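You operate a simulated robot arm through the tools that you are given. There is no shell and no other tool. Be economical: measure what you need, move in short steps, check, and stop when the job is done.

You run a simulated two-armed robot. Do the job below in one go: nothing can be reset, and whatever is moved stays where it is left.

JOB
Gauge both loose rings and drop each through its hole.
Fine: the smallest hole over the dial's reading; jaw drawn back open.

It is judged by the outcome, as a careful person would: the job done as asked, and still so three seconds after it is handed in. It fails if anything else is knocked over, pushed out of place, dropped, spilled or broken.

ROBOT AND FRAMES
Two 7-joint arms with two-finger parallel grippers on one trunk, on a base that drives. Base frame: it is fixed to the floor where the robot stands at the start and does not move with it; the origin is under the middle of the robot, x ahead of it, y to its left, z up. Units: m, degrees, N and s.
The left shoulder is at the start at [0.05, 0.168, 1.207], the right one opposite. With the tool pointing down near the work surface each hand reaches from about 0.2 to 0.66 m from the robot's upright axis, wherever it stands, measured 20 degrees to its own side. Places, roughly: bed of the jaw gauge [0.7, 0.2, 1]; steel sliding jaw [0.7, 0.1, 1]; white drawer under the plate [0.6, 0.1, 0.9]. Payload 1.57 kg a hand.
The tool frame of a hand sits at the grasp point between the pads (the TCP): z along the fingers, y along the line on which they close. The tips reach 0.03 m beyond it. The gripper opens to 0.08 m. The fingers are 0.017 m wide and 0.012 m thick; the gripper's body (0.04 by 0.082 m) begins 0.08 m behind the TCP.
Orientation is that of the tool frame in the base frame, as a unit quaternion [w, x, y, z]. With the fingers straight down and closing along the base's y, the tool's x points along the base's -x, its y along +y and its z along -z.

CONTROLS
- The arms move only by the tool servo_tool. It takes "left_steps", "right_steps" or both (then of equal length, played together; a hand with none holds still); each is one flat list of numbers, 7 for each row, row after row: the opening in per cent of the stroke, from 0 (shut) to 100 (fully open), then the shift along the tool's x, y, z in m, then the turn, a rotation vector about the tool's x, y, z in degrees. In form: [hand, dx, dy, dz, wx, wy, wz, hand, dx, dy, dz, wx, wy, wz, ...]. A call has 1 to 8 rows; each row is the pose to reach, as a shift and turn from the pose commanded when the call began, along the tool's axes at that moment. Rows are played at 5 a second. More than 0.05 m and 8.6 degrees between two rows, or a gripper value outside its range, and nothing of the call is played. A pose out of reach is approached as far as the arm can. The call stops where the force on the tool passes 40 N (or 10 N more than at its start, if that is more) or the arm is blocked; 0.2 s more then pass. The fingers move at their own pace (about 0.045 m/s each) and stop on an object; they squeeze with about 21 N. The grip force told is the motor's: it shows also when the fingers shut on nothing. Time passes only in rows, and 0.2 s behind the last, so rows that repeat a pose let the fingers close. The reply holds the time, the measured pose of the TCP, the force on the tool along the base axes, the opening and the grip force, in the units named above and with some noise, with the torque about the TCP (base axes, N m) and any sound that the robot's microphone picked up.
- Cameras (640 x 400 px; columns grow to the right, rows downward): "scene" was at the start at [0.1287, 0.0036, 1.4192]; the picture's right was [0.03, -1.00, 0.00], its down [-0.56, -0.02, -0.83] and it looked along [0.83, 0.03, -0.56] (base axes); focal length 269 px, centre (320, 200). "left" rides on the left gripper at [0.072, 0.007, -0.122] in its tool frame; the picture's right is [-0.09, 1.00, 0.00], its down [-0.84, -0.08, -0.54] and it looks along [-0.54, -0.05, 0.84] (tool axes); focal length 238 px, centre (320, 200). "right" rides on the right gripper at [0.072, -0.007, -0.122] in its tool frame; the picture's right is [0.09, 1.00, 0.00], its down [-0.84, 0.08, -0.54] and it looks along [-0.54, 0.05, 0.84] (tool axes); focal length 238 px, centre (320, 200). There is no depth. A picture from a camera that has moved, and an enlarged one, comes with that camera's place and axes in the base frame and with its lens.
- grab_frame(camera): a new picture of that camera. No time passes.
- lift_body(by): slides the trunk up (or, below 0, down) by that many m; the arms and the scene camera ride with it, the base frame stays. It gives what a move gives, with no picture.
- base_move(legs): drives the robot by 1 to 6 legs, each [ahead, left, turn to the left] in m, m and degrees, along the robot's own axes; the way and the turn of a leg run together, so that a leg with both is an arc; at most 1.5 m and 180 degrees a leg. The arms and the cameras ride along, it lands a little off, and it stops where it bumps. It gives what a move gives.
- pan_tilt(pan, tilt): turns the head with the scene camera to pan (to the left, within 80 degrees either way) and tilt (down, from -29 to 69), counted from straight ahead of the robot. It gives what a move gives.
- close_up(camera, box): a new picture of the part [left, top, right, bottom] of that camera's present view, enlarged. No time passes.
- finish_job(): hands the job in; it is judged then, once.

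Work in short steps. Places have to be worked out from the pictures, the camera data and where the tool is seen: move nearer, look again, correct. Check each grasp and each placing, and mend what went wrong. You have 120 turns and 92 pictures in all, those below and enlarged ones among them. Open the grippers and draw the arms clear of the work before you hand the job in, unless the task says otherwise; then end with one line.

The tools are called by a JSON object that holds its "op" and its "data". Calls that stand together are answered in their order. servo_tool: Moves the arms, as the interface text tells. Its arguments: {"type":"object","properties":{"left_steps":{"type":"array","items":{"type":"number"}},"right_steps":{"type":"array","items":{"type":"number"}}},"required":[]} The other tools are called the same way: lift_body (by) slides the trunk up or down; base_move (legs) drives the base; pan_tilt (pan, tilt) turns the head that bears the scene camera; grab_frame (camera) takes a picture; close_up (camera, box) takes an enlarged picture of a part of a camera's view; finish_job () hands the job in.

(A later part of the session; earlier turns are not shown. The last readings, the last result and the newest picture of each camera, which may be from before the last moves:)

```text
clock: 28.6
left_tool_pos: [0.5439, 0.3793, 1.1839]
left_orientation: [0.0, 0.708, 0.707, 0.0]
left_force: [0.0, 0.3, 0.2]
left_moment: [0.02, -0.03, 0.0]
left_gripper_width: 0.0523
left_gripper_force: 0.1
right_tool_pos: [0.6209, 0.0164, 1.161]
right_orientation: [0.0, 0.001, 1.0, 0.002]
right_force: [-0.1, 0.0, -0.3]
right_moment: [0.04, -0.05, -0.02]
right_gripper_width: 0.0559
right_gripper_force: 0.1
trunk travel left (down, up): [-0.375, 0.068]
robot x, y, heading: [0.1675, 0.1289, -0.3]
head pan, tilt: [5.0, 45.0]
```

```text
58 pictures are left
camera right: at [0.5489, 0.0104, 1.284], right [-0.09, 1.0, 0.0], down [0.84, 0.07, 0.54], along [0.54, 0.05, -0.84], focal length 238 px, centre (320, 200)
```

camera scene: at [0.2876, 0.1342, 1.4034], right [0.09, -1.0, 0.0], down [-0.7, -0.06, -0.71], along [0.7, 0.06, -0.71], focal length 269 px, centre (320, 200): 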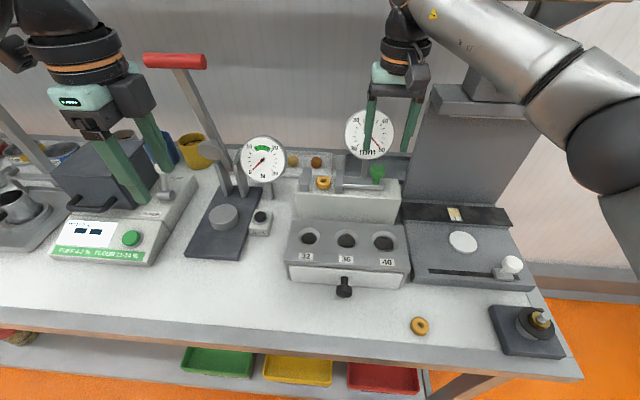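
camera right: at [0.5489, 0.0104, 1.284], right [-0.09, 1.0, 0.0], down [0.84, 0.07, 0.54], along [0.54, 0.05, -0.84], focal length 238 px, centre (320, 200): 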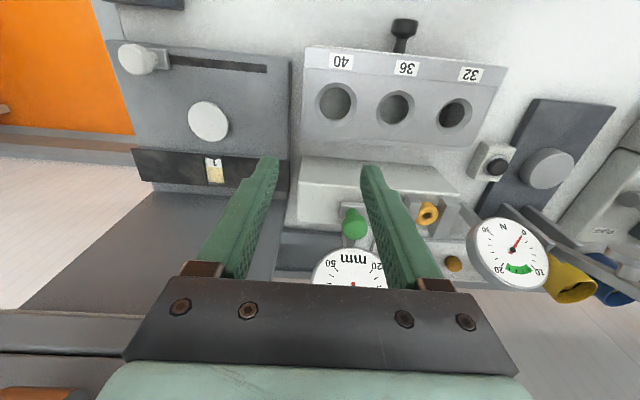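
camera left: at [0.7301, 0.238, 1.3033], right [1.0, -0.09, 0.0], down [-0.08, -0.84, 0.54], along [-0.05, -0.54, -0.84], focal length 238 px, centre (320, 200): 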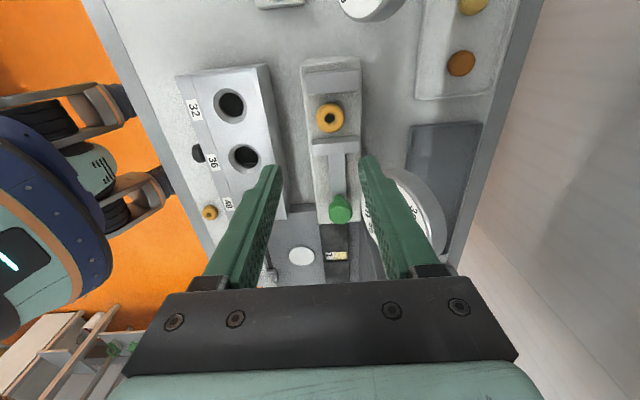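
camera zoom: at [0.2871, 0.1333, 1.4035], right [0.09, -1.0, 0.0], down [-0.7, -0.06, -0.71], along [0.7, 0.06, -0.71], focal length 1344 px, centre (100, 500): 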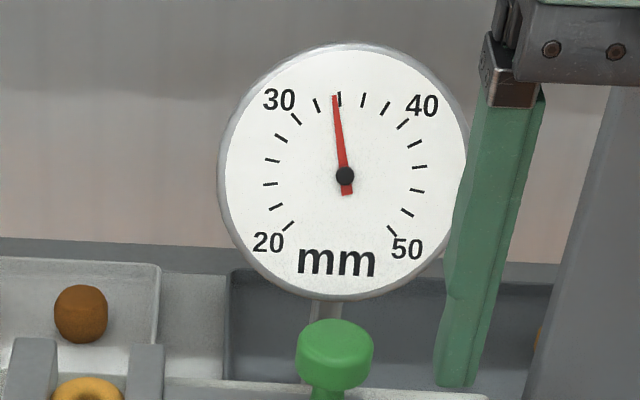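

Dial reads ≈33.6 mm (just short of the 34 tick), so this ring goes to hole 36. Now I return to the knob (≈0.739, 0.066), cage it, and draw the jaw back open.

{"op": "servo_tool", "data": {"right_steps": [70, -0.04, 0.03, 0, 0, 0, 0, 70, -0.08, 0.05, 0, 0, 0, 0, 70, -0.118, 0.05, 0, 0, 0, 0, 70, -0.118, 0.05, 0.04, 0, 0, 0, 70, -0.118, 0.05, 0.08, 0, 0, 0, 70, -0.118, 0.05, 0.099, 0, 0, 0, 45, -0.118, 0.05, 0.099, 0, 0, 0, 45, -0.118, 0.05, 0.099, 0, 0, 0]}}

{"op": "grab_frame", "data": {"camera": "right"}}

```text
clock: 30.4
left_tool_pos: [0.5447, 0.3814, 1.1841]
left_orientation: [0.0, 0.708, 0.706, 0.0]
left_force: [0.3, -0.1, -0.1]
left_moment: [-0.01, 0.04, -0.01]
left_gripper_width: 0.052
left_gripper_force: 0.0
right_tool_pos: [0.7401, 0.0696, 1.0637]
right_orientation: [0.001, 0.002, 1.0, 0.0]
right_force: [0.2, 0.4, -1.3]
right_moment: [0.0, 0.03, 0.02]
right_gripper_width: 0.0362
right_gripper_force: 0.7
trunk travel left (down, up): [-0.375, 0.068]
robot x, y, heading: [0.1673, 0.1273, -0.1]
head pan, tilt: [5.0, 45.0]
```

```text
57 pictures are left
camera right: at [0.6681, 0.063, 1.1873], right [-0.09, 1.0, 0.0], down [0.84, 0.08, 0.54], along [0.54, 0.05, -0.84], focal length 238 px, centre (320, 200)
```

right: 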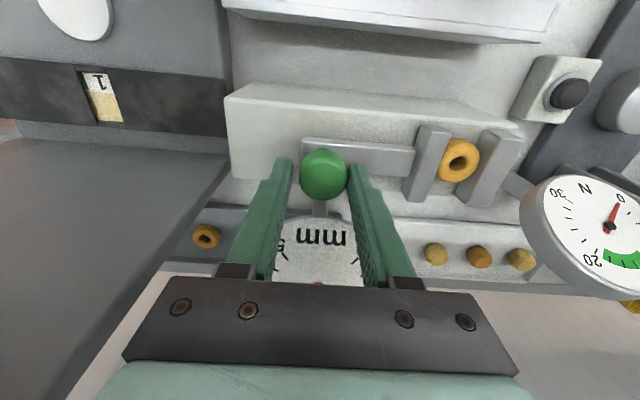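

Knob caged. I draw the jaw back about 21 mm.

{"op": "servo_tool", "data": {"right_steps": [45, 0, -0.006, 0, 0, 0, 0, 45, 0, -0.012, 0, 0, 0, 0, 45, 0, -0.018, 0, 0, 0, 0, 45, 0, -0.022, 0, 0, 0, 0, 45, 0, -0.022, 0, 0, 0, 0]}}

{"op": "grab_frame", "data": {"camera": "right"}}

```text
clock: 31.6
left_tool_pos: [0.5456, 0.3829, 1.1827]
left_orientation: [0.0, 0.708, 0.706, 0.0]
left_force: [0.5, 1.8, 0.0]
left_moment: [0.01, 0.02, 0.0]
left_gripper_width: 0.0519
left_gripper_force: 0.1
right_tool_pos: [0.738, 0.0466, 1.0635]
right_orientation: [0.0, 0.0, 1.0, 0.0]
right_force: [-0.2, 4.7, -1.8]
right_moment: [0.08, -0.03, 0.03]
right_gripper_width: 0.0399
right_gripper_force: 2.1
trunk travel left (down, up): [-0.375, 0.068]
robot x, y, heading: [0.1669, 0.1235, -0.3]
head pan, tilt: [5.0, 45.0]
```

```text
56 pictures are left
camera right: at [0.6656, 0.0394, 1.1865], right [-0.09, 1.0, 0.0], down [0.84, 0.08, 0.54], along [0.54, 0.05, -0.84], focal length 238 px, centre (320, 200)
```

right: 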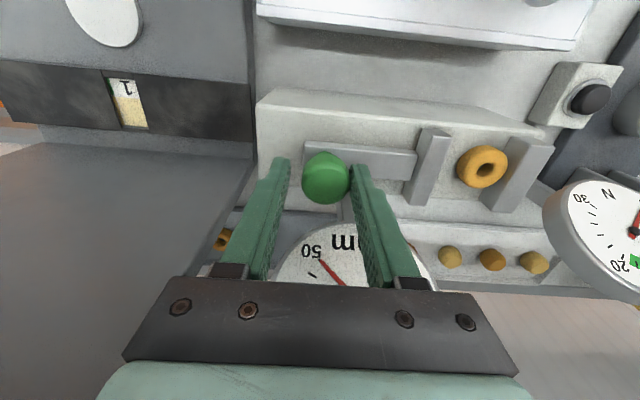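

Jaw hit its stop; dial back at 50. I release, retreat the right hand, then bring the left hand over the ring, which now rests by the fixed jaw.

{"op": "servo_tool", "data": {"right_steps": [70, 0, 0, 0, 0, 0, 0, 70, 0, 0, 0, 0, 0, 0, 70, 0, 0, -0.045, 0, 0, 0, 70, 0, 0, -0.09, 0, 0, 0, 70, 0.04, -0.02, -0.1, 0, 0, 0, 70, 0.085, -0.03, -0.1, 0, 0, 0, 70, 0.12, -0.065, -0.1, 0, 0, 0, 70, 0.15, -0.1, -0.1, 0, 0, 0], "left_steps": [65, 0, 0, 0, 0, 0, 0, 65, 0, 0, 0, 0, 0, 0, 65, -0.02, 0.02, 0, 0, 0, 0, 65, -0.04, 0.04, 0, 0, 0, 0, 65, -0.07, 0.07, 0, 0, 0, 0, 65, -0.1, 0.1, 0, 0, 0, 0, 65, -0.13, 0.13, 0, 0, 0, 0, 65, -0.15, 0.16, 0, 0, 0, 0]}}

{"op": "servo_tool", "data": {"left_steps": [65, -0.03, 0.02, 0.02, 0, 0, 0, 65, -0.057, 0.032, 0.05, 0, 0, 0, 65, -0.057, 0.032, 0.05, 0, 0, 0]}}

{"op": "grab_frame", "data": {"camera": "left"}}

{"op": "close_up", "data": {"camera": "scene", "box": [270, 115, 414, 205]}}

```text
clock: 33.4
left_tool_pos: [0.7083, 0.2298, 1.1831]
left_orientation: [0.0, 0.709, 0.706, 0.001]
left_force: [0.6, 0.5, -0.7]
left_moment: [-0.01, 0.0, 0.02]
left_gripper_width: 0.0521
left_gripper_force: 0.0
right_tool_pos: [0.5886, -0.0557, 1.1631]
right_orientation: [0.0, 0.001, 1.0, 0.001]
right_force: [-0.1, 0.4, 0.6]
right_moment: [0.0, -0.04, 0.02]
right_gripper_width: 0.0556
right_gripper_force: 0.0
trunk travel left (down, up): [-0.375, 0.068]
robot x, y, heading: [0.1704, 0.126, -0.3]
head pan, tilt: [5.0, 45.0]
```

```text
clock: 34.2
left_tool_pos: [0.741, 0.1711, 1.1316]
left_orientation: [0.001, 0.708, 0.706, 0.001]
left_force: [0.7, -0.2, -0.3]
left_moment: [0.0, -0.02, 0.01]
left_gripper_width: 0.0521
left_gripper_force: 0.1
right_tool_pos: [0.5879, -0.055, 1.1624]
right_orientation: [0.0, 0.001, 1.0, 0.0]
right_force: [0.0, -0.7, 1.6]
right_moment: [-0.02, 0.01, 0.02]
right_gripper_width: 0.0561
right_gripper_force: 0.0
trunk travel left (down, up): [-0.375, 0.068]
robot x, y, heading: [0.1653, 0.1279, -0.1]
head pan, tilt: [5.0, 45.0]
```

```text
55 pictures are left
camera left: at [0.7488, 0.2424, 1.2541], right [1.0, -0.09, 0.0], down [-0.08, -0.84, 0.54], along [-0.05, -0.54, -0.84], focal length 238 px, centre (320, 200)
```

left: 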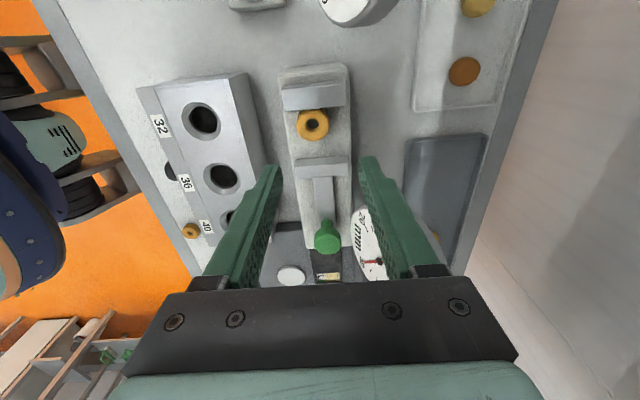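

```text
4.44 times, centred on (342, 160) of scene
camera zoom: at [0.2877, 0.1347, 1.4034], right [0.09, -1.0, 0.0], down [-0.7, -0.06, -0.71], along [0.7, 0.06, -0.71], focal length 1195 px, centre (222, 378)
```

zoom: 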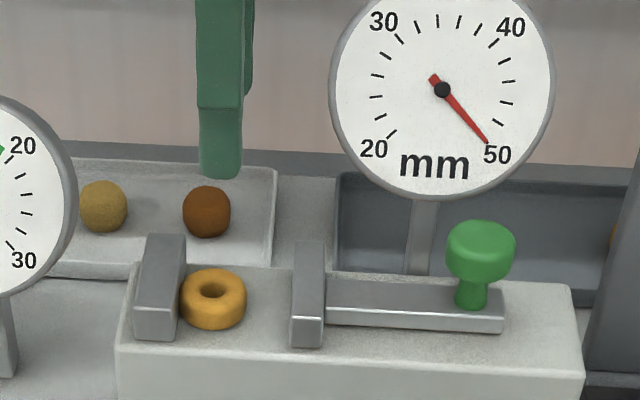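

Ring is at ≈(0.736, 0.175). I align and descend to the same grip height (TCP 1.035), then close.

{"op": "servo_tool", "data": {"left_steps": [65, 0.004, -0.005, 0.03, 0, 0, 0, 65, 0.004, -0.005, 0.06, 0, 0, 0, 65, 0.004, -0.005, 0.08, 0, 0, 0, 65, 0.004, -0.005, 0.096, 0, 0, 0, 15, 0.004, -0.005, 0.096, 0, 0, 0, 15, 0.004, -0.005, 0.096, 0, 0, 0, 15, 0.004, -0.005, 0.096, 0, 0, 0]}}

{"op": "close_up", "data": {"camera": "left", "box": [240, 100, 400, 200]}}

```text
clock: 35.8
left_tool_pos: [0.7341, 0.1758, 1.0352]
left_orientation: [0.001, 0.708, 0.706, -0.001]
left_force: [0.3, -0.5, -0.7]
left_moment: [-0.01, 0.02, -0.05]
left_gripper_width: 0.0316
left_gripper_force: 12.1
right_tool_pos: [0.5884, -0.0546, 1.1617]
right_orientation: [0.0, 0.001, 1.0, 0.0]
right_force: [-0.2, -0.2, 0.8]
right_moment: [-0.01, -0.01, -0.02]
right_gripper_width: 0.0559
right_gripper_force: 0.0
trunk travel left (down, up): [-0.375, 0.068]
robot x, y, heading: [0.1682, 0.1268, -0.1]
head pan, tilt: [5.0, 45.0]
```

```text
4.00 times, centred on (320, 150) of left
camera zoom: at [0.7407, 0.2478, 1.1579], right [1.0, -0.09, 0.0], down [-0.08, -0.84, 0.54], along [-0.05, -0.54, -0.84], focal length 953 px, centre (320, 400)
```

zoom: 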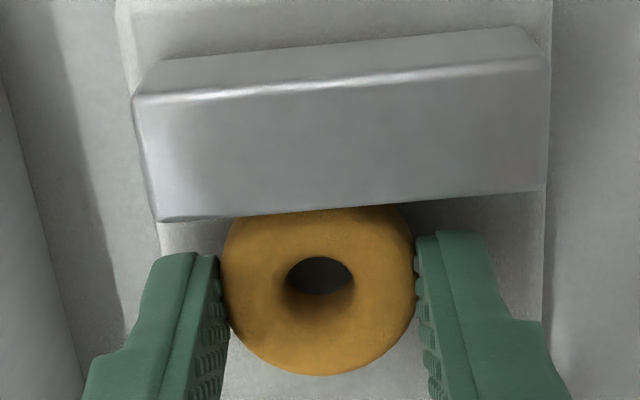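

Gripped again (0.0316, 12 N). I lift and carry it over hole 36, roughly (0.605, 0.112), hovering to look.

{"op": "servo_tool", "data": {"left_steps": [15, 0, 0, -0.03, 0, 0, 0, 15, 0, 0, -0.075, 0, 0, 0, 15, -0.02, -0.035, -0.075, 0, 0, 0, 15, -0.04, -0.07, -0.075, 0, 0, 0, 15, -0.064, -0.105, -0.07, 0, 0, 0, 15, -0.064, -0.13, -0.06, 0, 0, 0, 15, -0.064, -0.13, -0.06, 0, 0, 0]}}

{"op": "grab_frame", "data": {"camera": "left"}}

{"op": "close_up", "data": {"camera": "scene", "box": [270, 180, 430, 280]}}

```text
clock: 37.4
left_tool_pos: [0.6024, 0.1126, 1.0955]
left_orientation: [0.0, 0.707, 0.707, 0.001]
left_force: [-0.2, 0.0, -1.0]
left_moment: [0.01, -0.02, -0.02]
left_gripper_width: 0.0321
left_gripper_force: 12.0
right_tool_pos: [0.5886, -0.0557, 1.162]
right_orientation: [0.0, 0.001, 1.0, 0.0]
right_force: [-0.5, -0.1, 0.4]
right_moment: [-0.04, 0.0, 0.0]
right_gripper_width: 0.0559
right_gripper_force: 0.1
trunk travel left (down, up): [-0.375, 0.068]
robot x, y, heading: [0.1658, 0.1264, 0.1]
head pan, tilt: [5.0, 45.0]
```

```text
52 pictures are left
camera left: at [0.6084, 0.1837, 1.217], right [1.0, -0.09, 0.0], down [-0.08, -0.84, 0.54], along [-0.05, -0.54, -0.84], focal length 238 px, centre (320, 200)
```

left: 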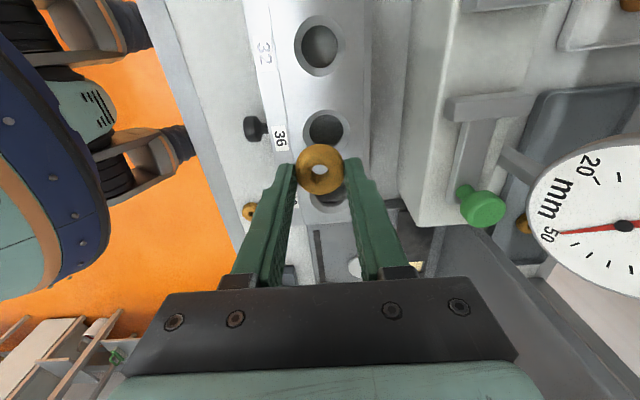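

```text
4.00 times, centred on (350, 230) of scene
camera zoom: at [0.2878, 0.1343, 1.4034], right [0.09, -1.0, 0.0], down [-0.7, -0.06, -0.71], along [0.7, 0.06, -0.71], focal length 1075 px, centre (200, 80)
```

zoom: 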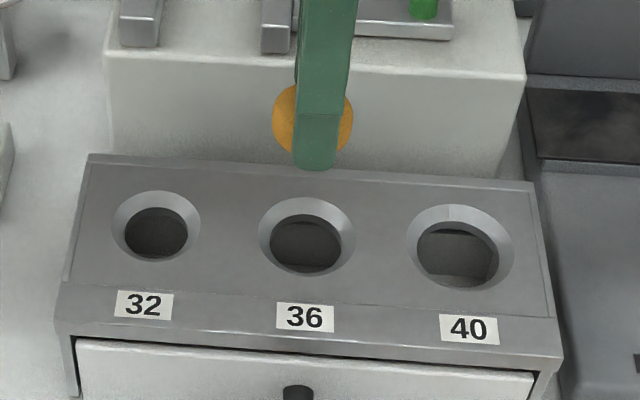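

Two views put hole 36 at (0.608, 0.109, 0.975); the ring is centred on the TCP. I align and descend until the ring's underside is just above the plate, then check.

{"op": "servo_tool", "data": {"left_steps": [15, -0.003, 0.005, 0.02, 0, 0, 0, 15, -0.003, 0.0055, 0.05, 0, 0, 0, 15, -0.003, 0.0055, 0.072, 0, 0, 0, 15, -0.003, 0.0055, 0.072, 0, 0, 0]}}

{"op": "close_up", "data": {"camera": "left", "box": [220, 80, 420, 205]}}

{"op": "close_up", "data": {"camera": "scene", "box": [270, 190, 430, 290]}}

```text
clock: 38.4
left_tool_pos: [0.6074, 0.1093, 1.0264]
left_orientation: [0.001, 0.708, 0.706, 0.0]
left_force: [0.2, -0.6, 0.1]
left_moment: [0.0, 0.05, 0.03]
left_gripper_width: 0.0319
left_gripper_force: 12.5
right_tool_pos: [0.5875, -0.0538, 1.1628]
right_orientation: [0.001, 0.001, 1.0, 0.0]
right_force: [1.0, 0.2, 0.1]
right_moment: [-0.03, 0.02, 0.02]
right_gripper_width: 0.0561
right_gripper_force: 0.1
trunk travel left (down, up): [-0.375, 0.068]
robot x, y, heading: [0.1663, 0.124, -0.1]
head pan, tilt: [5.0, 45.0]
```

```text
3.20 times, centred on (320, 142) of left
camera zoom: at [0.613, 0.1817, 1.148], right [1.0, -0.09, 0.0], down [-0.08, -0.84, 0.54], along [-0.05, -0.54, -0.84], focal length 763 px, centre (320, 384)
```

zoom: 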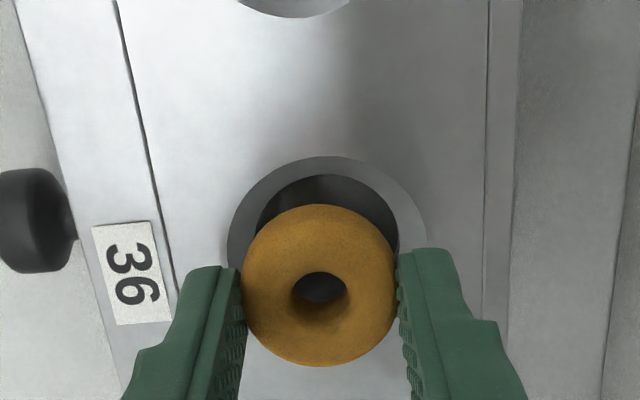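

```text
4.00 times, centred on (350, 240) of scene
camera zoom: at [0.2877, 0.1345, 1.4034], right [0.09, -1.0, 0.0], down [-0.7, -0.06, -0.71], along [0.7, 0.06, -0.71], focal length 1075 px, centre (200, 40)
```

zoom: 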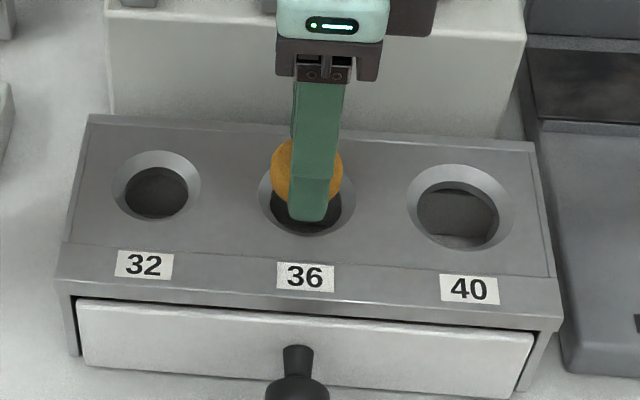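

Hole centre re-measured at (0.608, ~0.108); aligned within 1 mm. I lower so the ring's lower half enters the countersink.

{"op": "servo_tool", "data": {"left_steps": [15, -0.001, 0.0005, 0.006, 0, 0, 0, 15, -0.001, 0.0005, 0.011, 0, 0, 0, 15, -0.001, 0.0005, 0.015, 0, 0, 0, 15, -0.001, 0.0005, 0.015, 0, 0, 0]}}

{"op": "close_up", "data": {"camera": "left", "box": [220, 80, 420, 205]}}

```text
clock: 39.4
left_tool_pos: [0.6063, 0.1098, 1.0103]
left_orientation: [0.002, 0.707, 0.707, 0.0]
left_force: [-0.4, -0.9, 0.0]
left_moment: [0.03, -0.01, 0.0]
left_gripper_width: 0.032
left_gripper_force: 12.4
right_tool_pos: [0.5889, -0.0551, 1.1624]
right_orientation: [0.0, 0.001, 1.0, 0.0]
right_force: [0.5, 0.3, 0.1]
right_moment: [0.01, -0.02, -0.02]
right_gripper_width: 0.056
right_gripper_force: 0.1
trunk travel left (down, up): [-0.375, 0.068]
robot x, y, heading: [0.1691, 0.1267, 0.2]
head pan, tilt: [5.0, 45.0]
```

```text
3.20 times, centred on (320, 142) of left
camera zoom: at [0.613, 0.1815, 1.1337], right [1.0, -0.09, 0.0], down [-0.08, -0.84, 0.54], along [-0.05, -0.54, -0.84], focal length 763 px, centre (320, 384)
```

zoom: 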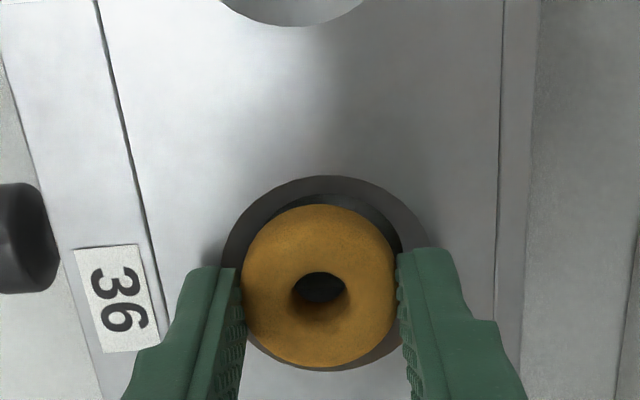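

Ring sits in the rim; a 1 mm shift in +x centres it. I lower 4 mm more and release.

{"op": "servo_tool", "data": {"left_steps": [15, 0, 0.0012, 0.002, 0, 0, 0, 15, 0, 0.0012, 0.004, 0, 0, 0, 15, 0, 0.0012, 0.004, 0, 0, 0, 60, 0, 0.0012, 0.004, 0, 0, 0, 60, 0, 0.0012, 0.004, 0, 0, 0, 60, 0, 0.0012, 0.004, 0, 0, 0]}}

{"op": "close_up", "data": {"camera": "left", "box": [220, 80, 420, 205]}}

```text
clock: 40.8
left_tool_pos: [0.6085, 0.1107, 1.0081]
left_orientation: [0.002, 0.707, 0.707, 0.0]
left_force: [7.7, 0.9, 13.2]
left_moment: [0.07, 0.05, -0.05]
left_gripper_width: 0.0398
left_gripper_force: 0.1
right_tool_pos: [0.5891, -0.0554, 1.1617]
right_orientation: [0.0, 0.001, 1.0, 0.001]
right_force: [0.2, -0.7, -0.3]
right_moment: [0.03, 0.0, -0.02]
right_gripper_width: 0.0561
right_gripper_force: 0.0
trunk travel left (down, up): [-0.375, 0.068]
robot x, y, heading: [0.1646, 0.1276, -0.3]
head pan, tilt: [5.0, 45.0]
```

```text
3.20 times, centred on (320, 142) of left
camera zoom: at [0.6157, 0.1818, 1.1302], right [1.0, -0.09, 0.0], down [-0.08, -0.84, 0.54], along [-0.05, -0.54, -0.84], focal length 763 px, centre (320, 384)
```

zoom: 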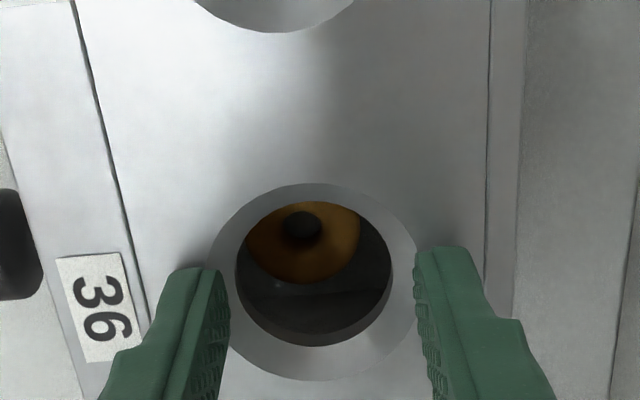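

The ring fell through hole 36 into the drawer. I lift the left hand and send the right hand out of the way to the right.

{"op": "servo_tool", "data": {"left_steps": [60, 0, 0, -0.02, 0, 0, 0, 60, 0, 0, -0.06, 0, 0, 0, 75, 0, 0, -0.1, 0, 0, 0, 75, 0, 0, -0.13, 0, 0, 0, 75, 0, 0, -0.13, 0, 0, 0, 75, 0, 0, -0.13, 0, 0, 0], "right_steps": [70, 0.02, -0.04, 0, 0, 0, 0, 70, 0.04, -0.08, 0, 0, 0, 0, 70, 0.06, -0.12, -0.01, 0, 0, 0, 70, 0.08, -0.16, -0.02, 0, 0, 0, 70, 0.11, -0.19, -0.03, 0, 0, 0, 70, 0.14, -0.22, -0.04, 0, 0, 0]}}

{"op": "servo_tool", "data": {"left_steps": [75, -0.03, -0.025, 0, 0, 0, 0, 75, -0.06, -0.05, 0, 0, 0, 0, 75, -0.095, -0.08, 0.0, 0, 0, 0, 75, -0.125, -0.11, 0.02, 0, 0, 0, 75, -0.14, -0.126, 0.05, 0, 0, 0, 75, -0.14, -0.126, 0.08, 0, 0, 0, 75, -0.14, -0.126, 0.08, 0, 0, 0]}}

{"op": "grab_frame", "data": {"camera": "left"}}

{"op": "grab_frame", "data": {"camera": "scene"}}

```text
clock: 42.2
left_tool_pos: [0.6078, 0.1086, 1.1359]
left_orientation: [0.001, 0.708, 0.707, 0.0]
left_force: [0.1, 1.0, -0.2]
left_moment: [-0.02, -0.06, 0.0]
left_gripper_width: 0.0601
left_gripper_force: 0.0
right_tool_pos: [0.4605, -0.2608, 1.1951]
right_orientation: [0.0, -0.001, 1.0, 0.0]
right_force: [0.2, 0.6, 0.2]
right_moment: [0.0, -0.06, 0.01]
right_gripper_width: 0.056
right_gripper_force: 0.0
right hand out of reach, approached as far as the arm can: row 6
trunk travel left (down, up): [-0.375, 0.068]
robot x, y, heading: [0.1658, 0.1273, -0.0]
head pan, tilt: [5.0, 45.0]
```

```text
clock: 43.8
left_tool_pos: [0.4835, -0.0296, 1.0561]
left_orientation: [0.002, 0.708, 0.706, 0.0]
left_force: [-0.4, 0.3, 0.7]
left_moment: [-0.04, -0.03, 0.01]
left_gripper_width: 0.0601
left_gripper_force: 0.1
right_tool_pos: [0.462, -0.2617, 1.1947]
right_orientation: [0.0, 0.001, 1.0, 0.0]
right_force: [0.2, -0.2, -0.1]
right_moment: [0.02, 0.01, 0.0]
right_gripper_width: 0.0562
right_gripper_force: 0.0
trunk travel left (down, up): [-0.375, 0.068]
robot x, y, heading: [0.1666, 0.126, -0.0]
head pan, tilt: [5.0, 45.0]
```

```text
46 pictures are left
camera left: at [0.4902, 0.0415, 1.1787], right [1.0, -0.09, 0.0], down [-0.08, -0.84, 0.54], along [-0.05, -0.54, -0.84], focal length 238 px, centre (320, 200)
```

left: 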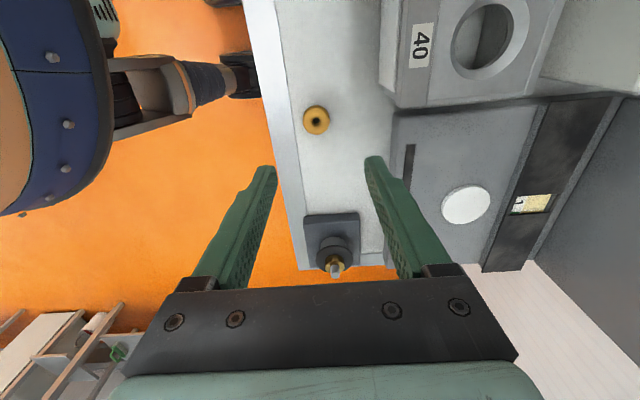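

```text
45 pictures are left
camera scene: at [0.2876, 0.1344, 1.4034], right [0.09, -1.0, 0.0], down [-0.7, -0.06, -0.71], along [0.7, 0.06, -0.71], focal length 269 px, centre (320, 200)
```

scene: 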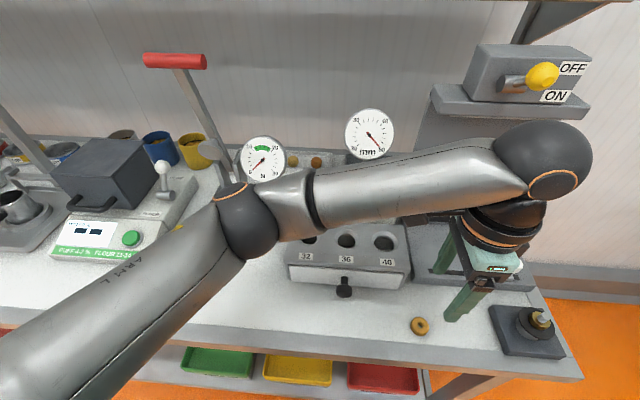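

Second ring at ≈(0.481, -0.027). I align, descend to TCP ≈0.934, and look before closing.

{"op": "servo_tool", "data": {"left_steps": [75, 0.003, -0.0025, 0.04, 0, 0, 0, 75, 0.003, -0.0025, 0.08, 0, 0, 0, 75, 0.003, -0.0025, 0.11, 0, 0, 0, 75, 0.003, -0.0025, 0.122, 0, 0, 0, 75, 0.003, -0.0025, 0.122, 0, 0, 0]}}

{"op": "close_up", "data": {"camera": "left", "box": [220, 80, 420, 205]}}

```text
clock: 45.0
left_tool_pos: [0.4794, -0.0284, 0.9335]
left_orientation: [0.001, 0.707, 0.707, 0.0]
left_force: [0.8, 0.2, 0.0]
left_moment: [0.0, -0.01, -0.02]
left_gripper_width: 0.06
left_gripper_force: 0.1
right_tool_pos: [0.4619, -0.2625, 1.1959]
right_orientation: [0.0, 0.001, 1.0, 0.001]
right_force: [0.0, -0.3, 0.0]
right_moment: [-0.01, 0.01, 0.0]
right_gripper_width: 0.0563
right_gripper_force: 0.0
trunk travel left (down, up): [-0.375, 0.068]
robot x, y, heading: [0.1665, 0.1248, -0.2]
head pan, tilt: [5.0, 45.0]
```

```text
3.20 times, centred on (320, 142) of left
camera zoom: at [0.4865, 0.0433, 1.0559], right [1.0, -0.09, 0.0], down [-0.08, -0.84, 0.54], along [-0.05, -0.54, -0.84], focal length 763 px, centre (320, 384)
```

zoom: 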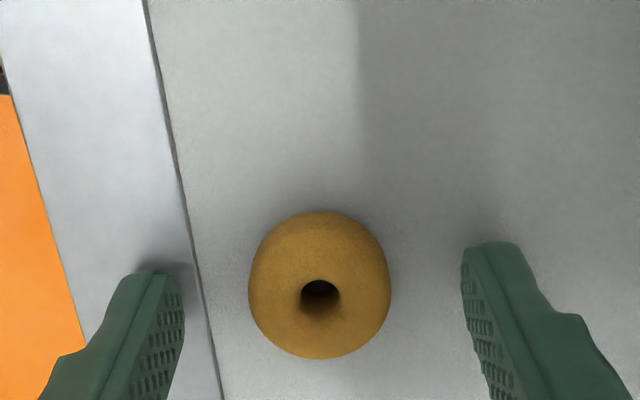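

The smaller ring is centred between the fingers. I close.

{"op": "servo_tool", "data": {"left_steps": [30, 0, 0, 0, 0, 0, 0, 15, 0, 0, 0, 0, 0, 0, 15, 0, 0, 0, 0, 0, 0, 15, 0, 0, 0, 0, 0, 0, 15, 0, 0, 0, 0, 0, 0]}}

{"op": "close_up", "data": {"camera": "left", "box": [220, 80, 420, 205]}}

```text
clock: 46.2
left_tool_pos: [0.4808, -0.0286, 0.9346]
left_orientation: [0.001, 0.708, 0.706, -0.001]
left_force: [0.0, 0.1, -0.5]
left_moment: [0.0, -0.02, 0.03]
left_gripper_width: 0.0255
left_gripper_force: 11.9
right_tool_pos: [0.4622, -0.2615, 1.1945]
right_orientation: [0.0, 0.001, 1.0, 0.0]
right_force: [1.3, 0.2, 0.4]
right_moment: [0.01, 0.01, 0.02]
right_gripper_width: 0.056
right_gripper_force: 0.1
trunk travel left (down, up): [-0.375, 0.068]
robot x, y, heading: [0.1674, 0.1285, -0.2]
head pan, tilt: [5.0, 45.0]
```

```text
3.20 times, centred on (320, 142) of left
camera zoom: at [0.4866, 0.0433, 1.0562], right [1.0, -0.09, 0.0], down [-0.08, -0.84, 0.54], along [-0.05, -0.54, -0.84], focal length 763 px, centre (320, 384)
```

zoom: 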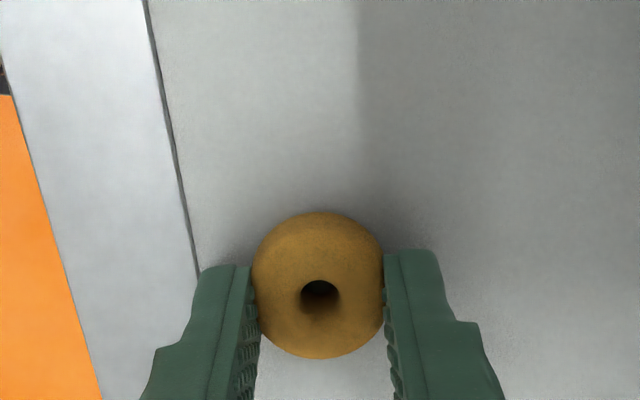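

Gripped (0.0255, 12 N). I lift it and carry it to above the gauge gap.

{"op": "servo_tool", "data": {"left_steps": [10, 0, 0, -0.04, 0, 0, 0, 10, 0, 0, -0.085, 0, 0, 0, 10, 0, 0, -0.13, 0, 0, 0, 10, 0, 0, -0.175, 0, 0, 0, 10, 0.015, 0.01, -0.21, 0, 0, 0, 10, 0.045, 0.035, -0.21, 0, 0, 0, 10, 0.075, 0.06, -0.21, 0, 0, 0, 10, 0.105, 0.085, -0.21, 0, 0, 0]}}

{"op": "servo_tool", "data": {"left_steps": [10, 0.025, 0.035, 0, 0, 0, 0, 10, 0.05, 0.07, 0, 0, 0, 0, 10, 0.07, 0.105, 0, 0, 0, 0, 10, 0.087, 0.14, 0, 0, 0, 0, 10, 0.087, 0.17, 0.02, 0, 0, 0, 10, 0.087, 0.17, 0.05, 0, 0, 0, 10, 0.087, 0.17, 0.05, 0, 0, 0]}}

{"op": "grab_frame", "data": {"camera": "left"}}

{"op": "close_up", "data": {"camera": "scene", "box": [270, 115, 414, 205]}}

```text
clock: 48.0
left_tool_pos: [0.5689, 0.0771, 1.145]
left_orientation: [0.0, 0.708, 0.707, 0.0]
left_force: [-0.4, 0.6, 0.3]
left_moment: [-0.06, -0.02, 0.0]
left_gripper_width: 0.0257
left_gripper_force: 12.5
right_tool_pos: [0.4641, -0.2615, 1.195]
right_orientation: [-0.001, 0.0, 1.0, 0.0]
right_force: [0.5, 0.0, -0.3]
right_moment: [-0.02, -0.01, 0.02]
right_gripper_width: 0.0559
right_gripper_force: 0.2
trunk travel left (down, up): [-0.375, 0.068]
robot x, y, heading: [0.1689, 0.1285, 0.0]
head pan, tilt: [5.0, 45.0]
```

```text
clock: 49.6
left_tool_pos: [0.7344, 0.1639, 1.0922]
left_orientation: [0.001, 0.707, 0.707, 0.001]
left_force: [0.9, -0.5, 0.0]
left_moment: [0.02, 0.01, -0.03]
left_gripper_width: 0.0256
left_gripper_force: 12.0
right_tool_pos: [0.4619, -0.2634, 1.1953]
right_orientation: [0.0, 0.001, 1.0, -0.001]
right_force: [1.3, -0.9, -0.4]
right_moment: [-0.03, 0.01, 0.0]
right_gripper_width: 0.0562
right_gripper_force: 0.3
trunk travel left (down, up): [-0.375, 0.068]
robot x, y, heading: [0.1669, 0.1291, -0.0]
head pan, tilt: [5.0, 45.0]
```

```text
42 pictures are left
camera left: at [0.7409, 0.2352, 1.2142], right [1.0, -0.09, 0.0], down [-0.08, -0.84, 0.54], along [-0.05, -0.54, -0.84], focal length 238 px, centre (320, 200)
```

left: 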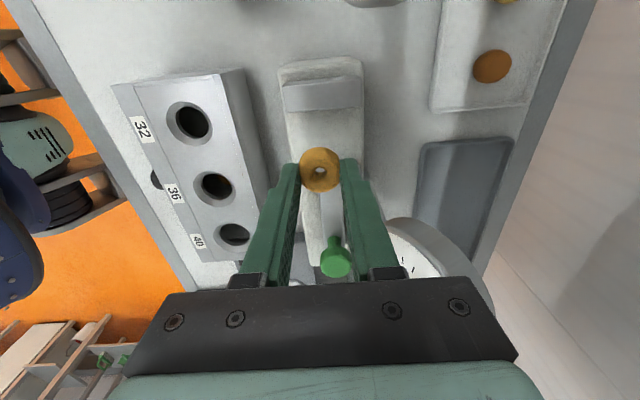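

```text
4.44 times, centred on (342, 160) of scene
camera zoom: at [0.2875, 0.1341, 1.4034], right [0.09, -1.0, 0.0], down [-0.7, -0.06, -0.71], along [0.7, 0.06, -0.71], focal length 1195 px, centre (222, 378)
```

zoom: 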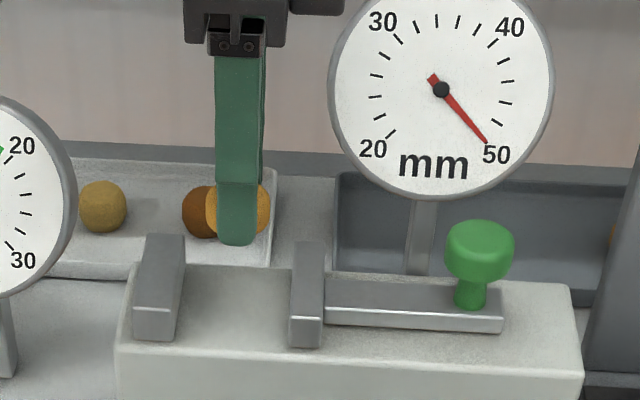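

Over the gap. I shift 6 mm toward the fixed jaw and lower to just above the bed.

{"op": "servo_tool", "data": {"left_steps": [10, 0.006, 0, 0.02, 0, 0, 0, 10, 0.006, 0, 0.04, 0, 0, 0, 10, 0.006, 0, 0.052, 0, 0, 0, 10, 0.006, 0, 0.055, 0, 0, 0, 10, 0.006, 0, 0.057, 0, 0, 0, 10, 0.006, 0, 0.057, 0, 0, 0]}}

```text
clock: 51.0
left_tool_pos: [0.7355, 0.1694, 1.0377]
left_orientation: [0.001, 0.708, 0.706, 0.001]
left_force: [0.5, -1.2, 1.1]
left_moment: [0.02, -0.01, -0.01]
left_gripper_width: 0.0255
left_gripper_force: 12.3
right_tool_pos: [0.4629, -0.2623, 1.1961]
right_orientation: [0.0, 0.001, 1.0, 0.0]
right_force: [0.5, 0.3, 0.4]
right_moment: [0.01, 0.0, 0.01]
right_gripper_width: 0.0563
right_gripper_force: 0.0
trunk travel left (down, up): [-0.375, 0.068]
robot x, y, heading: [0.1638, 0.1273, -0.0]
head pan, tilt: [5.0, 45.0]
```

Almost touching; I creep 2 mm more.

{"op": "servo_tool", "data": {"left_steps": [10, 0, 0, 0.001, 0, 0, 0, 10, 0, 0, 0.002, 0, 0, 0, 10, 0, 0, 0.002, 0, 0, 0]}}

```text
clock: 51.8
left_tool_pos: [0.7354, 0.1702, 1.0361]
left_orientation: [0.0, 0.707, 0.707, -0.001]
left_force: [-0.6, 0.1, 0.2]
left_moment: [-0.03, 0.02, 0.02]
left_gripper_width: 0.0255
left_gripper_force: 12.0
right_tool_pos: [0.4613, -0.2605, 1.1952]
right_orientation: [0.0, 0.001, 1.0, -0.001]
right_force: [-0.6, -0.6, -0.2]
right_moment: [0.0, -0.03, 0.01]
right_gripper_width: 0.0561
right_gripper_force: 0.0
trunk travel left (down, up): [-0.375, 0.068]
robot x, y, heading: [0.1645, 0.1278, -0.3]
head pan, tilt: [5.0, 45.0]
```

{"op": "servo_tool", "data": {"left_steps": [10, 0, 0, 0.001, 0, 0, 0, 10, 0, 0, 0.002, 0, 0, 0, 10, 0, 0, 0.003, 0, 0, 0, 10, 0, 0, 0.003, 0, 0, 0]}}

```text
clock: 52.8
left_tool_pos: [0.736, 0.1691, 1.0336]
left_orientation: [0.002, 0.708, 0.706, 0.0]
left_force: [1.1, 0.3, 7.4]
left_moment: [0.03, 0.1, 0.02]
left_gripper_width: 0.0256
left_gripper_force: 12.3
right_tool_pos: [0.4621, -0.2598, 1.1969]
right_orientation: [0.0, 0.001, 1.0, 0.0]
right_force: [-0.9, 0.2, -0.1]
right_moment: [0.03, -0.04, 0.0]
right_gripper_width: 0.056
right_gripper_force: 0.0
trunk travel left (down, up): [-0.375, 0.068]
robot x, y, heading: [0.1656, 0.1248, -0.2]
head pan, tilt: [5.0, 45.0]
```

Contact (7 N). I release, lift and draw the left hand back to the left; the right hand starts back.

{"op": "servo_tool", "data": {"left_steps": [10, 0, 0, -0.001, 0, 0, 0, 60, 0, 0, -0.001, 0, 0, 0, 60, 0, 0, -0.001, 0, 0, 0, 60, 0, 0, -0.001, 0, 0, 0, 60, 0, 0, -0.04, 0, 0, 0, 60, 0, 0, -0.085, 0, 0, 0, 60, 0, 0, -0.125, 0, 0, 0, 60, 0.01, -0.01, -0.15, 0, 0, 0], "right_steps": [70, -0.02, 0.03, 0, 0, 0, 0, 70, -0.04, 0.06, 0, 0, 0, 0, 70, -0.06, 0.09, 0.0, 0, 0, 0, 70, -0.08, 0.12, 0.01, 0, 0, 0, 70, -0.09, 0.14, 0.02, 0, 0, 0, 70, -0.1, 0.16, 0.03, 0, 0, 0, 70, -0.11, 0.18, 0.03, 0, 0, 0, 70, -0.12, 0.2, 0.03, 0, 0, 0]}}

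{"op": "servo_tool", "data": {"left_steps": [60, 0.02, -0.03, 0, 0, 0, 0, 60, 0.05, -0.06, 0, 0, 0, 0, 60, 0.08, -0.09, 0, 0, 0, 0, 60, 0.11, -0.12, 0, 0, 0, 0, 60, 0.14, -0.15, 0, 0, 0, 0, 60, 0.17, -0.17, 0, 0, 0, 0, 60, 0.2, -0.18, 0, 0, 0, 0]}}

{"op": "close_up", "data": {"camera": "scene", "box": [270, 115, 414, 205]}}

```text
clock: 54.6
left_tool_pos: [0.7293, 0.1828, 1.1829]
left_orientation: [0.001, 0.707, 0.707, -0.001]
left_force: [-0.4, 0.0, 0.9]
left_moment: [0.0, 0.0, 0.01]
left_gripper_width: 0.0481
left_gripper_force: 0.1
right_tool_pos: [0.5827, -0.0629, 1.1681]
right_orientation: [0.001, 0.001, 1.0, 0.0]
right_force: [-0.2, 0.4, 0.6]
right_moment: [0.01, 0.0, -0.01]
right_gripper_width: 0.0562
right_gripper_force: 0.0
trunk travel left (down, up): [-0.375, 0.068]
robot x, y, heading: [0.1689, 0.1264, 0.4]
head pan, tilt: [5.0, 45.0]
```

```text
clock: 56.2
left_tool_pos: [0.5452, 0.3845, 1.1834]
left_orientation: [0.001, 0.708, 0.707, 0.0]
left_force: [0.1, -0.6, -0.5]
left_moment: [-0.03, -0.03, 0.03]
left_gripper_width: 0.0478
left_gripper_force: 0.0
right_tool_pos: [0.5817, -0.0626, 1.1698]
right_orientation: [0.0, 0.001, 1.0, 0.0]
right_force: [-0.4, 0.2, -0.4]
right_moment: [0.01, -0.04, -0.03]
right_gripper_width: 0.056
right_gripper_force: 0.1
trunk travel left (down, up): [-0.375, 0.068]
robot x, y, heading: [0.1644, 0.13, -0.3]
head pan, tilt: [5.0, 45.0]
```

```text
4.44 times, centred on (342, 160) of scene
camera zoom: at [0.2873, 0.1352, 1.4034], right [0.09, -1.0, 0.0], down [-0.7, -0.06, -0.71], along [0.7, 0.06, -0.71], focal length 1195 px, centre (222, 378)
```

zoom: 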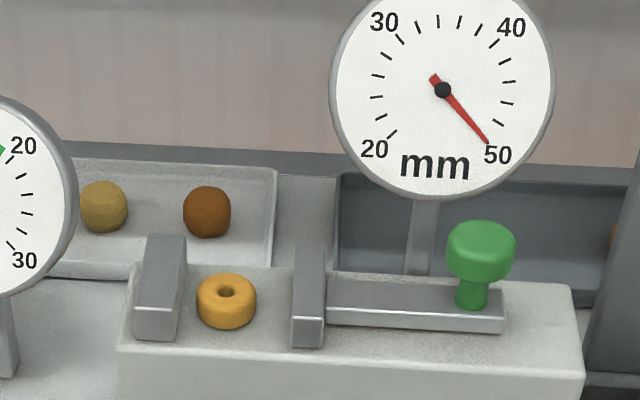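

Ring 2 is in the gap. The right hand goes back to the knob at (0.739, 0.050) and cages it.

{"op": "servo_tool", "data": {"right_steps": [70, 0, 0.045, 0, 0, 0, 0, 70, -0.02, 0.085, 0, 0, 0, 0, 70, -0.05, 0.112, 0, 0, 0, 0, 70, -0.095, 0.112, 0.01, 0, 0, 0, 70, -0.13, 0.112, 0.02, 0, 0, 0, 70, -0.157, 0.112, 0.04, 0, 0, 0, 70, -0.157, 0.112, 0.08, 0, 0, 0, 70, -0.157, 0.112, 0.106, 0, 0, 0]}}

{"op": "grab_frame", "data": {"camera": "right"}}

```text
clock: 58.0
left_tool_pos: [0.5458, 0.3827, 1.1814]
left_orientation: [0.001, 0.708, 0.706, -0.001]
left_force: [-0.9, 1.1, -0.2]
left_moment: [-0.01, -0.01, -0.01]
left_gripper_width: 0.0481
left_gripper_force: 0.1
right_tool_pos: [0.7428, 0.0527, 1.0599]
right_orientation: [0.0, 0.0, 1.0, 0.0]
right_force: [0.0, -0.2, -0.2]
right_moment: [0.0, -0.03, -0.01]
right_gripper_width: 0.0559
right_gripper_force: 0.1
trunk travel left (down, up): [-0.375, 0.068]
robot x, y, heading: [0.1688, 0.1289, -0.3]
head pan, tilt: [5.0, 45.0]
```

```text
39 pictures are left
camera right: at [0.6702, 0.0468, 1.184], right [-0.09, 1.0, 0.0], down [0.84, 0.08, 0.54], along [0.54, 0.05, -0.84], focal length 238 px, centre (320, 200)
```

right: 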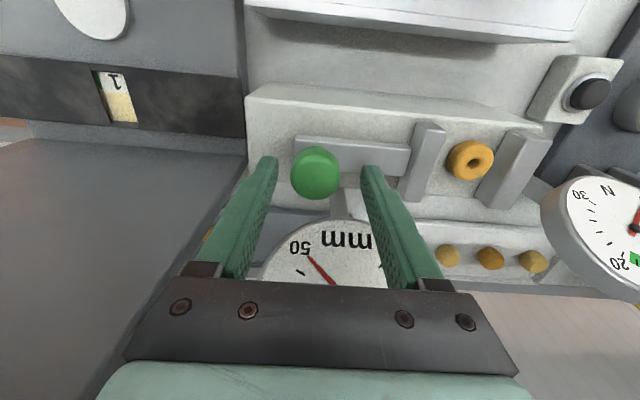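

I close to the cage and push 17 mm toward the ring.

{"op": "servo_tool", "data": {"right_steps": [45, 0, 0, 0, 0, 0, 0, 45, 0, 0, 0, 0, 0, 0, 45, 0, 0.004, 0, 0, 0, 0, 45, 0, 0.008, 0, 0, 0, 0, 45, 0, 0.012, 0, 0, 0, 0, 45, 0, 0.015, 0, 0, 0, 0, 45, 0, 0.017, 0, 0, 0, 0, 45, 0, 0.017, 0, 0, 0, 0]}}

{"op": "close_up", "data": {"camera": "right", "box": [370, 100, 530, 200]}}

```text
clock: 59.8
left_tool_pos: [0.5449, 0.3831, 1.1833]
left_orientation: [0.001, 0.708, 0.707, -0.001]
left_force: [-0.3, 0.9, 0.2]
left_moment: [-0.05, -0.02, 0.02]
left_gripper_width: 0.0477
left_gripper_force: 0.1
right_tool_pos: [0.7398, 0.0686, 1.0617]
right_orientation: [0.0, 0.001, 1.0, 0.0]
right_force: [0.2, -1.7, 0.1]
right_moment: [-0.03, 0.01, -0.03]
right_gripper_width: 0.0363
right_gripper_force: 0.5
trunk travel left (down, up): [-0.375, 0.068]
robot x, y, heading: [0.1658, 0.1267, -0.2]
head pan, tilt: [5.0, 45.0]
```

```text
4.00 times, centred on (450, 150) of right
camera zoom: at [0.6684, 0.0615, 1.1853], right [-0.09, 1.0, 0.0], down [0.84, 0.08, 0.54], along [0.54, 0.05, -0.84], focal length 953 px, centre (-200, 400)
```

zoom: 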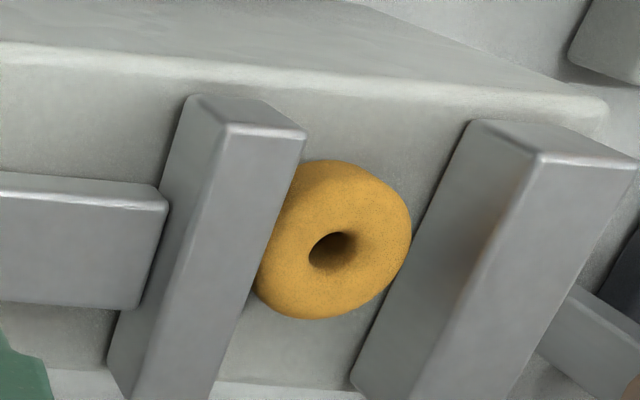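

Blade is at the ring, a few mm gap left. I push 5 mm in 1 mm steps.

{"op": "servo_tool", "data": {"right_steps": [45, 0, 0.001, 0, 0, 0, 0, 45, 0, 0.002, 0, 0, 0, 0, 45, 0, 0.003, 0, 0, 0, 0, 45, 0, 0.004, 0, 0, 0, 0, 45, 0, 0.005, 0, 0, 0, 0, 45, 0, 0.005, 0, 0, 0, 0]}}

```text
clock: 61.2
left_tool_pos: [0.5461, 0.3836, 1.1826]
left_orientation: [0.002, 0.708, 0.706, 0.0]
left_force: [0.3, -0.2, -0.9]
left_moment: [0.0, 0.03, 0.03]
left_gripper_width: 0.0483
left_gripper_force: 0.0
right_tool_pos: [0.7409, 0.0729, 1.0608]
right_orientation: [0.0, 0.001, 1.0, 0.0]
right_force: [0.1, 0.4, -0.6]
right_moment: [-0.02, -0.01, 0.02]
right_gripper_width: 0.036
right_gripper_force: 0.1
trunk travel left (down, up): [-0.375, 0.068]
robot x, y, heading: [0.1677, 0.1282, -0.1]
head pan, tilt: [5.0, 45.0]
```

{"op": "servo_tool", "data": {"right_steps": [45, 0, 0.001, 0, 0, 0, 0, 45, 0, 0.002, 0, 0, 0, 0, 45, 0, 0.003, 0, 0, 0, 0, 45, 0, 0.003, 0, 0, 0, 0]}}

{"op": "close_up", "data": {"camera": "right", "box": [370, 100, 530, 200]}}

```text
clock: 62.2
left_tool_pos: [0.5444, 0.3819, 1.1839]
left_orientation: [0.001, 0.708, 0.707, -0.001]
left_force: [1.0, -0.7, 0.0]
left_moment: [-0.01, 0.04, 0.0]
left_gripper_width: 0.0481
left_gripper_force: 0.0
right_tool_pos: [0.7414, 0.0751, 1.0617]
right_orientation: [0.0, 0.0, 1.0, 0.0]
right_force: [0.5, 0.1, 0.4]
right_moment: [-0.03, -0.05, -0.01]
right_gripper_width: 0.0362
right_gripper_force: 0.3
trunk travel left (down, up): [-0.375, 0.068]
robot x, y, heading: [0.1663, 0.1285, -0.3]
head pan, tilt: [5.0, 45.0]
```

```text
4.00 times, centred on (450, 150) of right
camera zoom: at [0.6694, 0.0689, 1.1844], right [-0.09, 1.0, 0.0], down [0.84, 0.08, 0.54], along [0.54, 0.05, -0.84], focal length 953 px, centre (-200, 400)
```

zoom: 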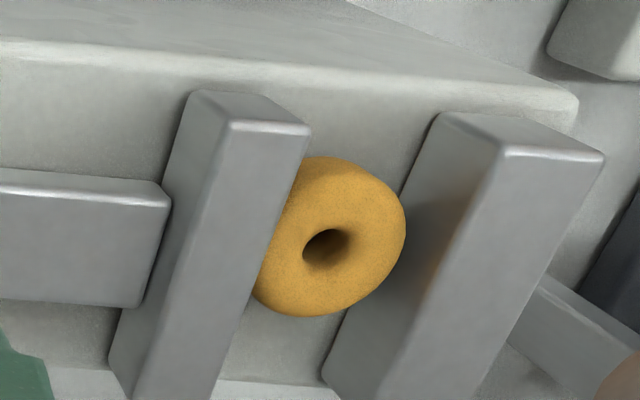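

Nearly nipped but no force yet. I push on in 1 mm steps.

{"op": "servo_tool", "data": {"right_steps": [45, 0, 0.001, 0, 0, 0, 0, 45, 0, 0.002, 0, 0, 0, 0, 45, 0, 0.003, 0, 0, 0, 0, 45, 0, 0.003, 0, 0, 0, 0]}}

```text
clock: 63.2
left_tool_pos: [0.5446, 0.3826, 1.1835]
left_orientation: [0.001, 0.708, 0.707, 0.0]
left_force: [0.3, 0.1, 0.2]
left_moment: [0.02, -0.04, 0.0]
left_gripper_width: 0.0481
left_gripper_force: 0.1
right_tool_pos: [0.7404, 0.0773, 1.0622]
right_orientation: [0.001, 0.001, 1.0, 0.0]
right_force: [-0.7, 0.2, 0.9]
right_moment: [0.03, 0.04, 0.02]
right_gripper_width: 0.0363
right_gripper_force: 0.2
trunk travel left (down, up): [-0.375, 0.068]
robot x, y, heading: [0.1655, 0.1243, -0.1]
head pan, tilt: [5.0, 45.0]
```

{"op": "servo_tool", "data": {"right_steps": [45, 0, 0.001, 0, 0, 0, 0, 45, 0, 0.002, 0, 0, 0, 0, 45, 0, 0.003, 0, 0, 0, 0, 45, 0, 0.003, 0, 0, 0, 0]}}

{"op": "close_up", "data": {"camera": "right", "box": [370, 100, 530, 200]}}

```text
clock: 64.2
left_tool_pos: [0.545, 0.3816, 1.183]
left_orientation: [0.0, 0.708, 0.706, 0.0]
left_force: [-0.4, -0.5, -0.2]
left_moment: [-0.02, -0.02, -0.02]
left_gripper_width: 0.0479
left_gripper_force: 0.0
right_tool_pos: [0.7396, 0.0802, 1.0618]
right_orientation: [0.0, 0.001, 1.0, 0.001]
right_force: [-0.9, -4.9, -1.9]
right_moment: [-0.05, 0.05, -0.02]
right_gripper_width: 0.0399
right_gripper_force: 2.5
trunk travel left (down, up): [-0.375, 0.068]
robot x, y, heading: [0.1677, 0.1269, -0.3]
head pan, tilt: [5.0, 45.0]
```

```text
4.00 times, centred on (450, 150) of right
camera zoom: at [0.6686, 0.0747, 1.1848], right [-0.09, 1.0, 0.0], down [0.84, 0.08, 0.54], along [0.54, 0.05, -0.84], focal length 953 px, centre (-200, 400)
```

zoom: 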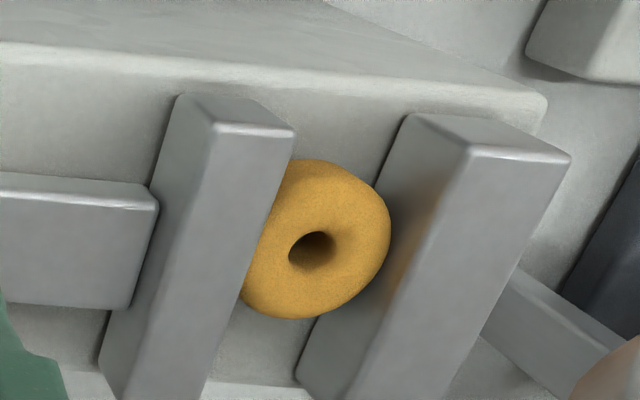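

Nipped at −4.9 N. I release, lift and back off to read the dial.

{"op": "servo_tool", "data": {"right_steps": [70, 0, 0, 0, 0, 0, 0, 70, 0, 0, 0, 0, 0, 0, 70, 0, 0, -0.04, 0, 0, 0, 70, 0, 0, -0.08, 0, 0, 0, 70, 0.04, -0.01, -0.1, 0, 0, 0, 70, 0.08, -0.03, -0.1, 0, 0, 0, 70, 0.12, -0.06, -0.1, 0, 0, 0]}}

{"op": "close_up", "data": {"camera": "scene", "box": [300, 100, 428, 180]}}

```text
clock: 65.8
left_tool_pos: [0.5445, 0.3822, 1.1827]
left_orientation: [0.001, 0.707, 0.708, 0.0]
left_force: [0.3, 0.6, -0.5]
left_moment: [0.06, -0.02, 0.01]
left_gripper_width: 0.0481
left_gripper_force: 0.0
right_tool_pos: [0.6194, 0.0232, 1.1625]
right_orientation: [0.0, 0.002, 1.0, 0.001]
right_force: [1.2, 0.3, -1.1]
right_moment: [0.04, -0.04, 0.0]
right_gripper_width: 0.0561
right_gripper_force: 0.0
trunk travel left (down, up): [-0.375, 0.068]
robot x, y, heading: [0.1632, 0.126, -0.2]
head pan, tilt: [5.0, 45.0]
```

```text
5.00 times, centred on (364, 140) of scene
camera zoom: at [0.2871, 0.1332, 1.4035], right [0.09, -1.0, 0.0], down [-0.7, -0.06, -0.71], along [0.7, 0.06, -0.71], focal length 1344 px, centre (100, 500)
```

zoom: 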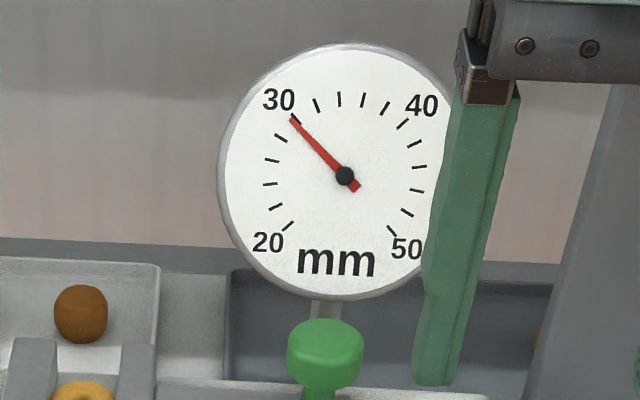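

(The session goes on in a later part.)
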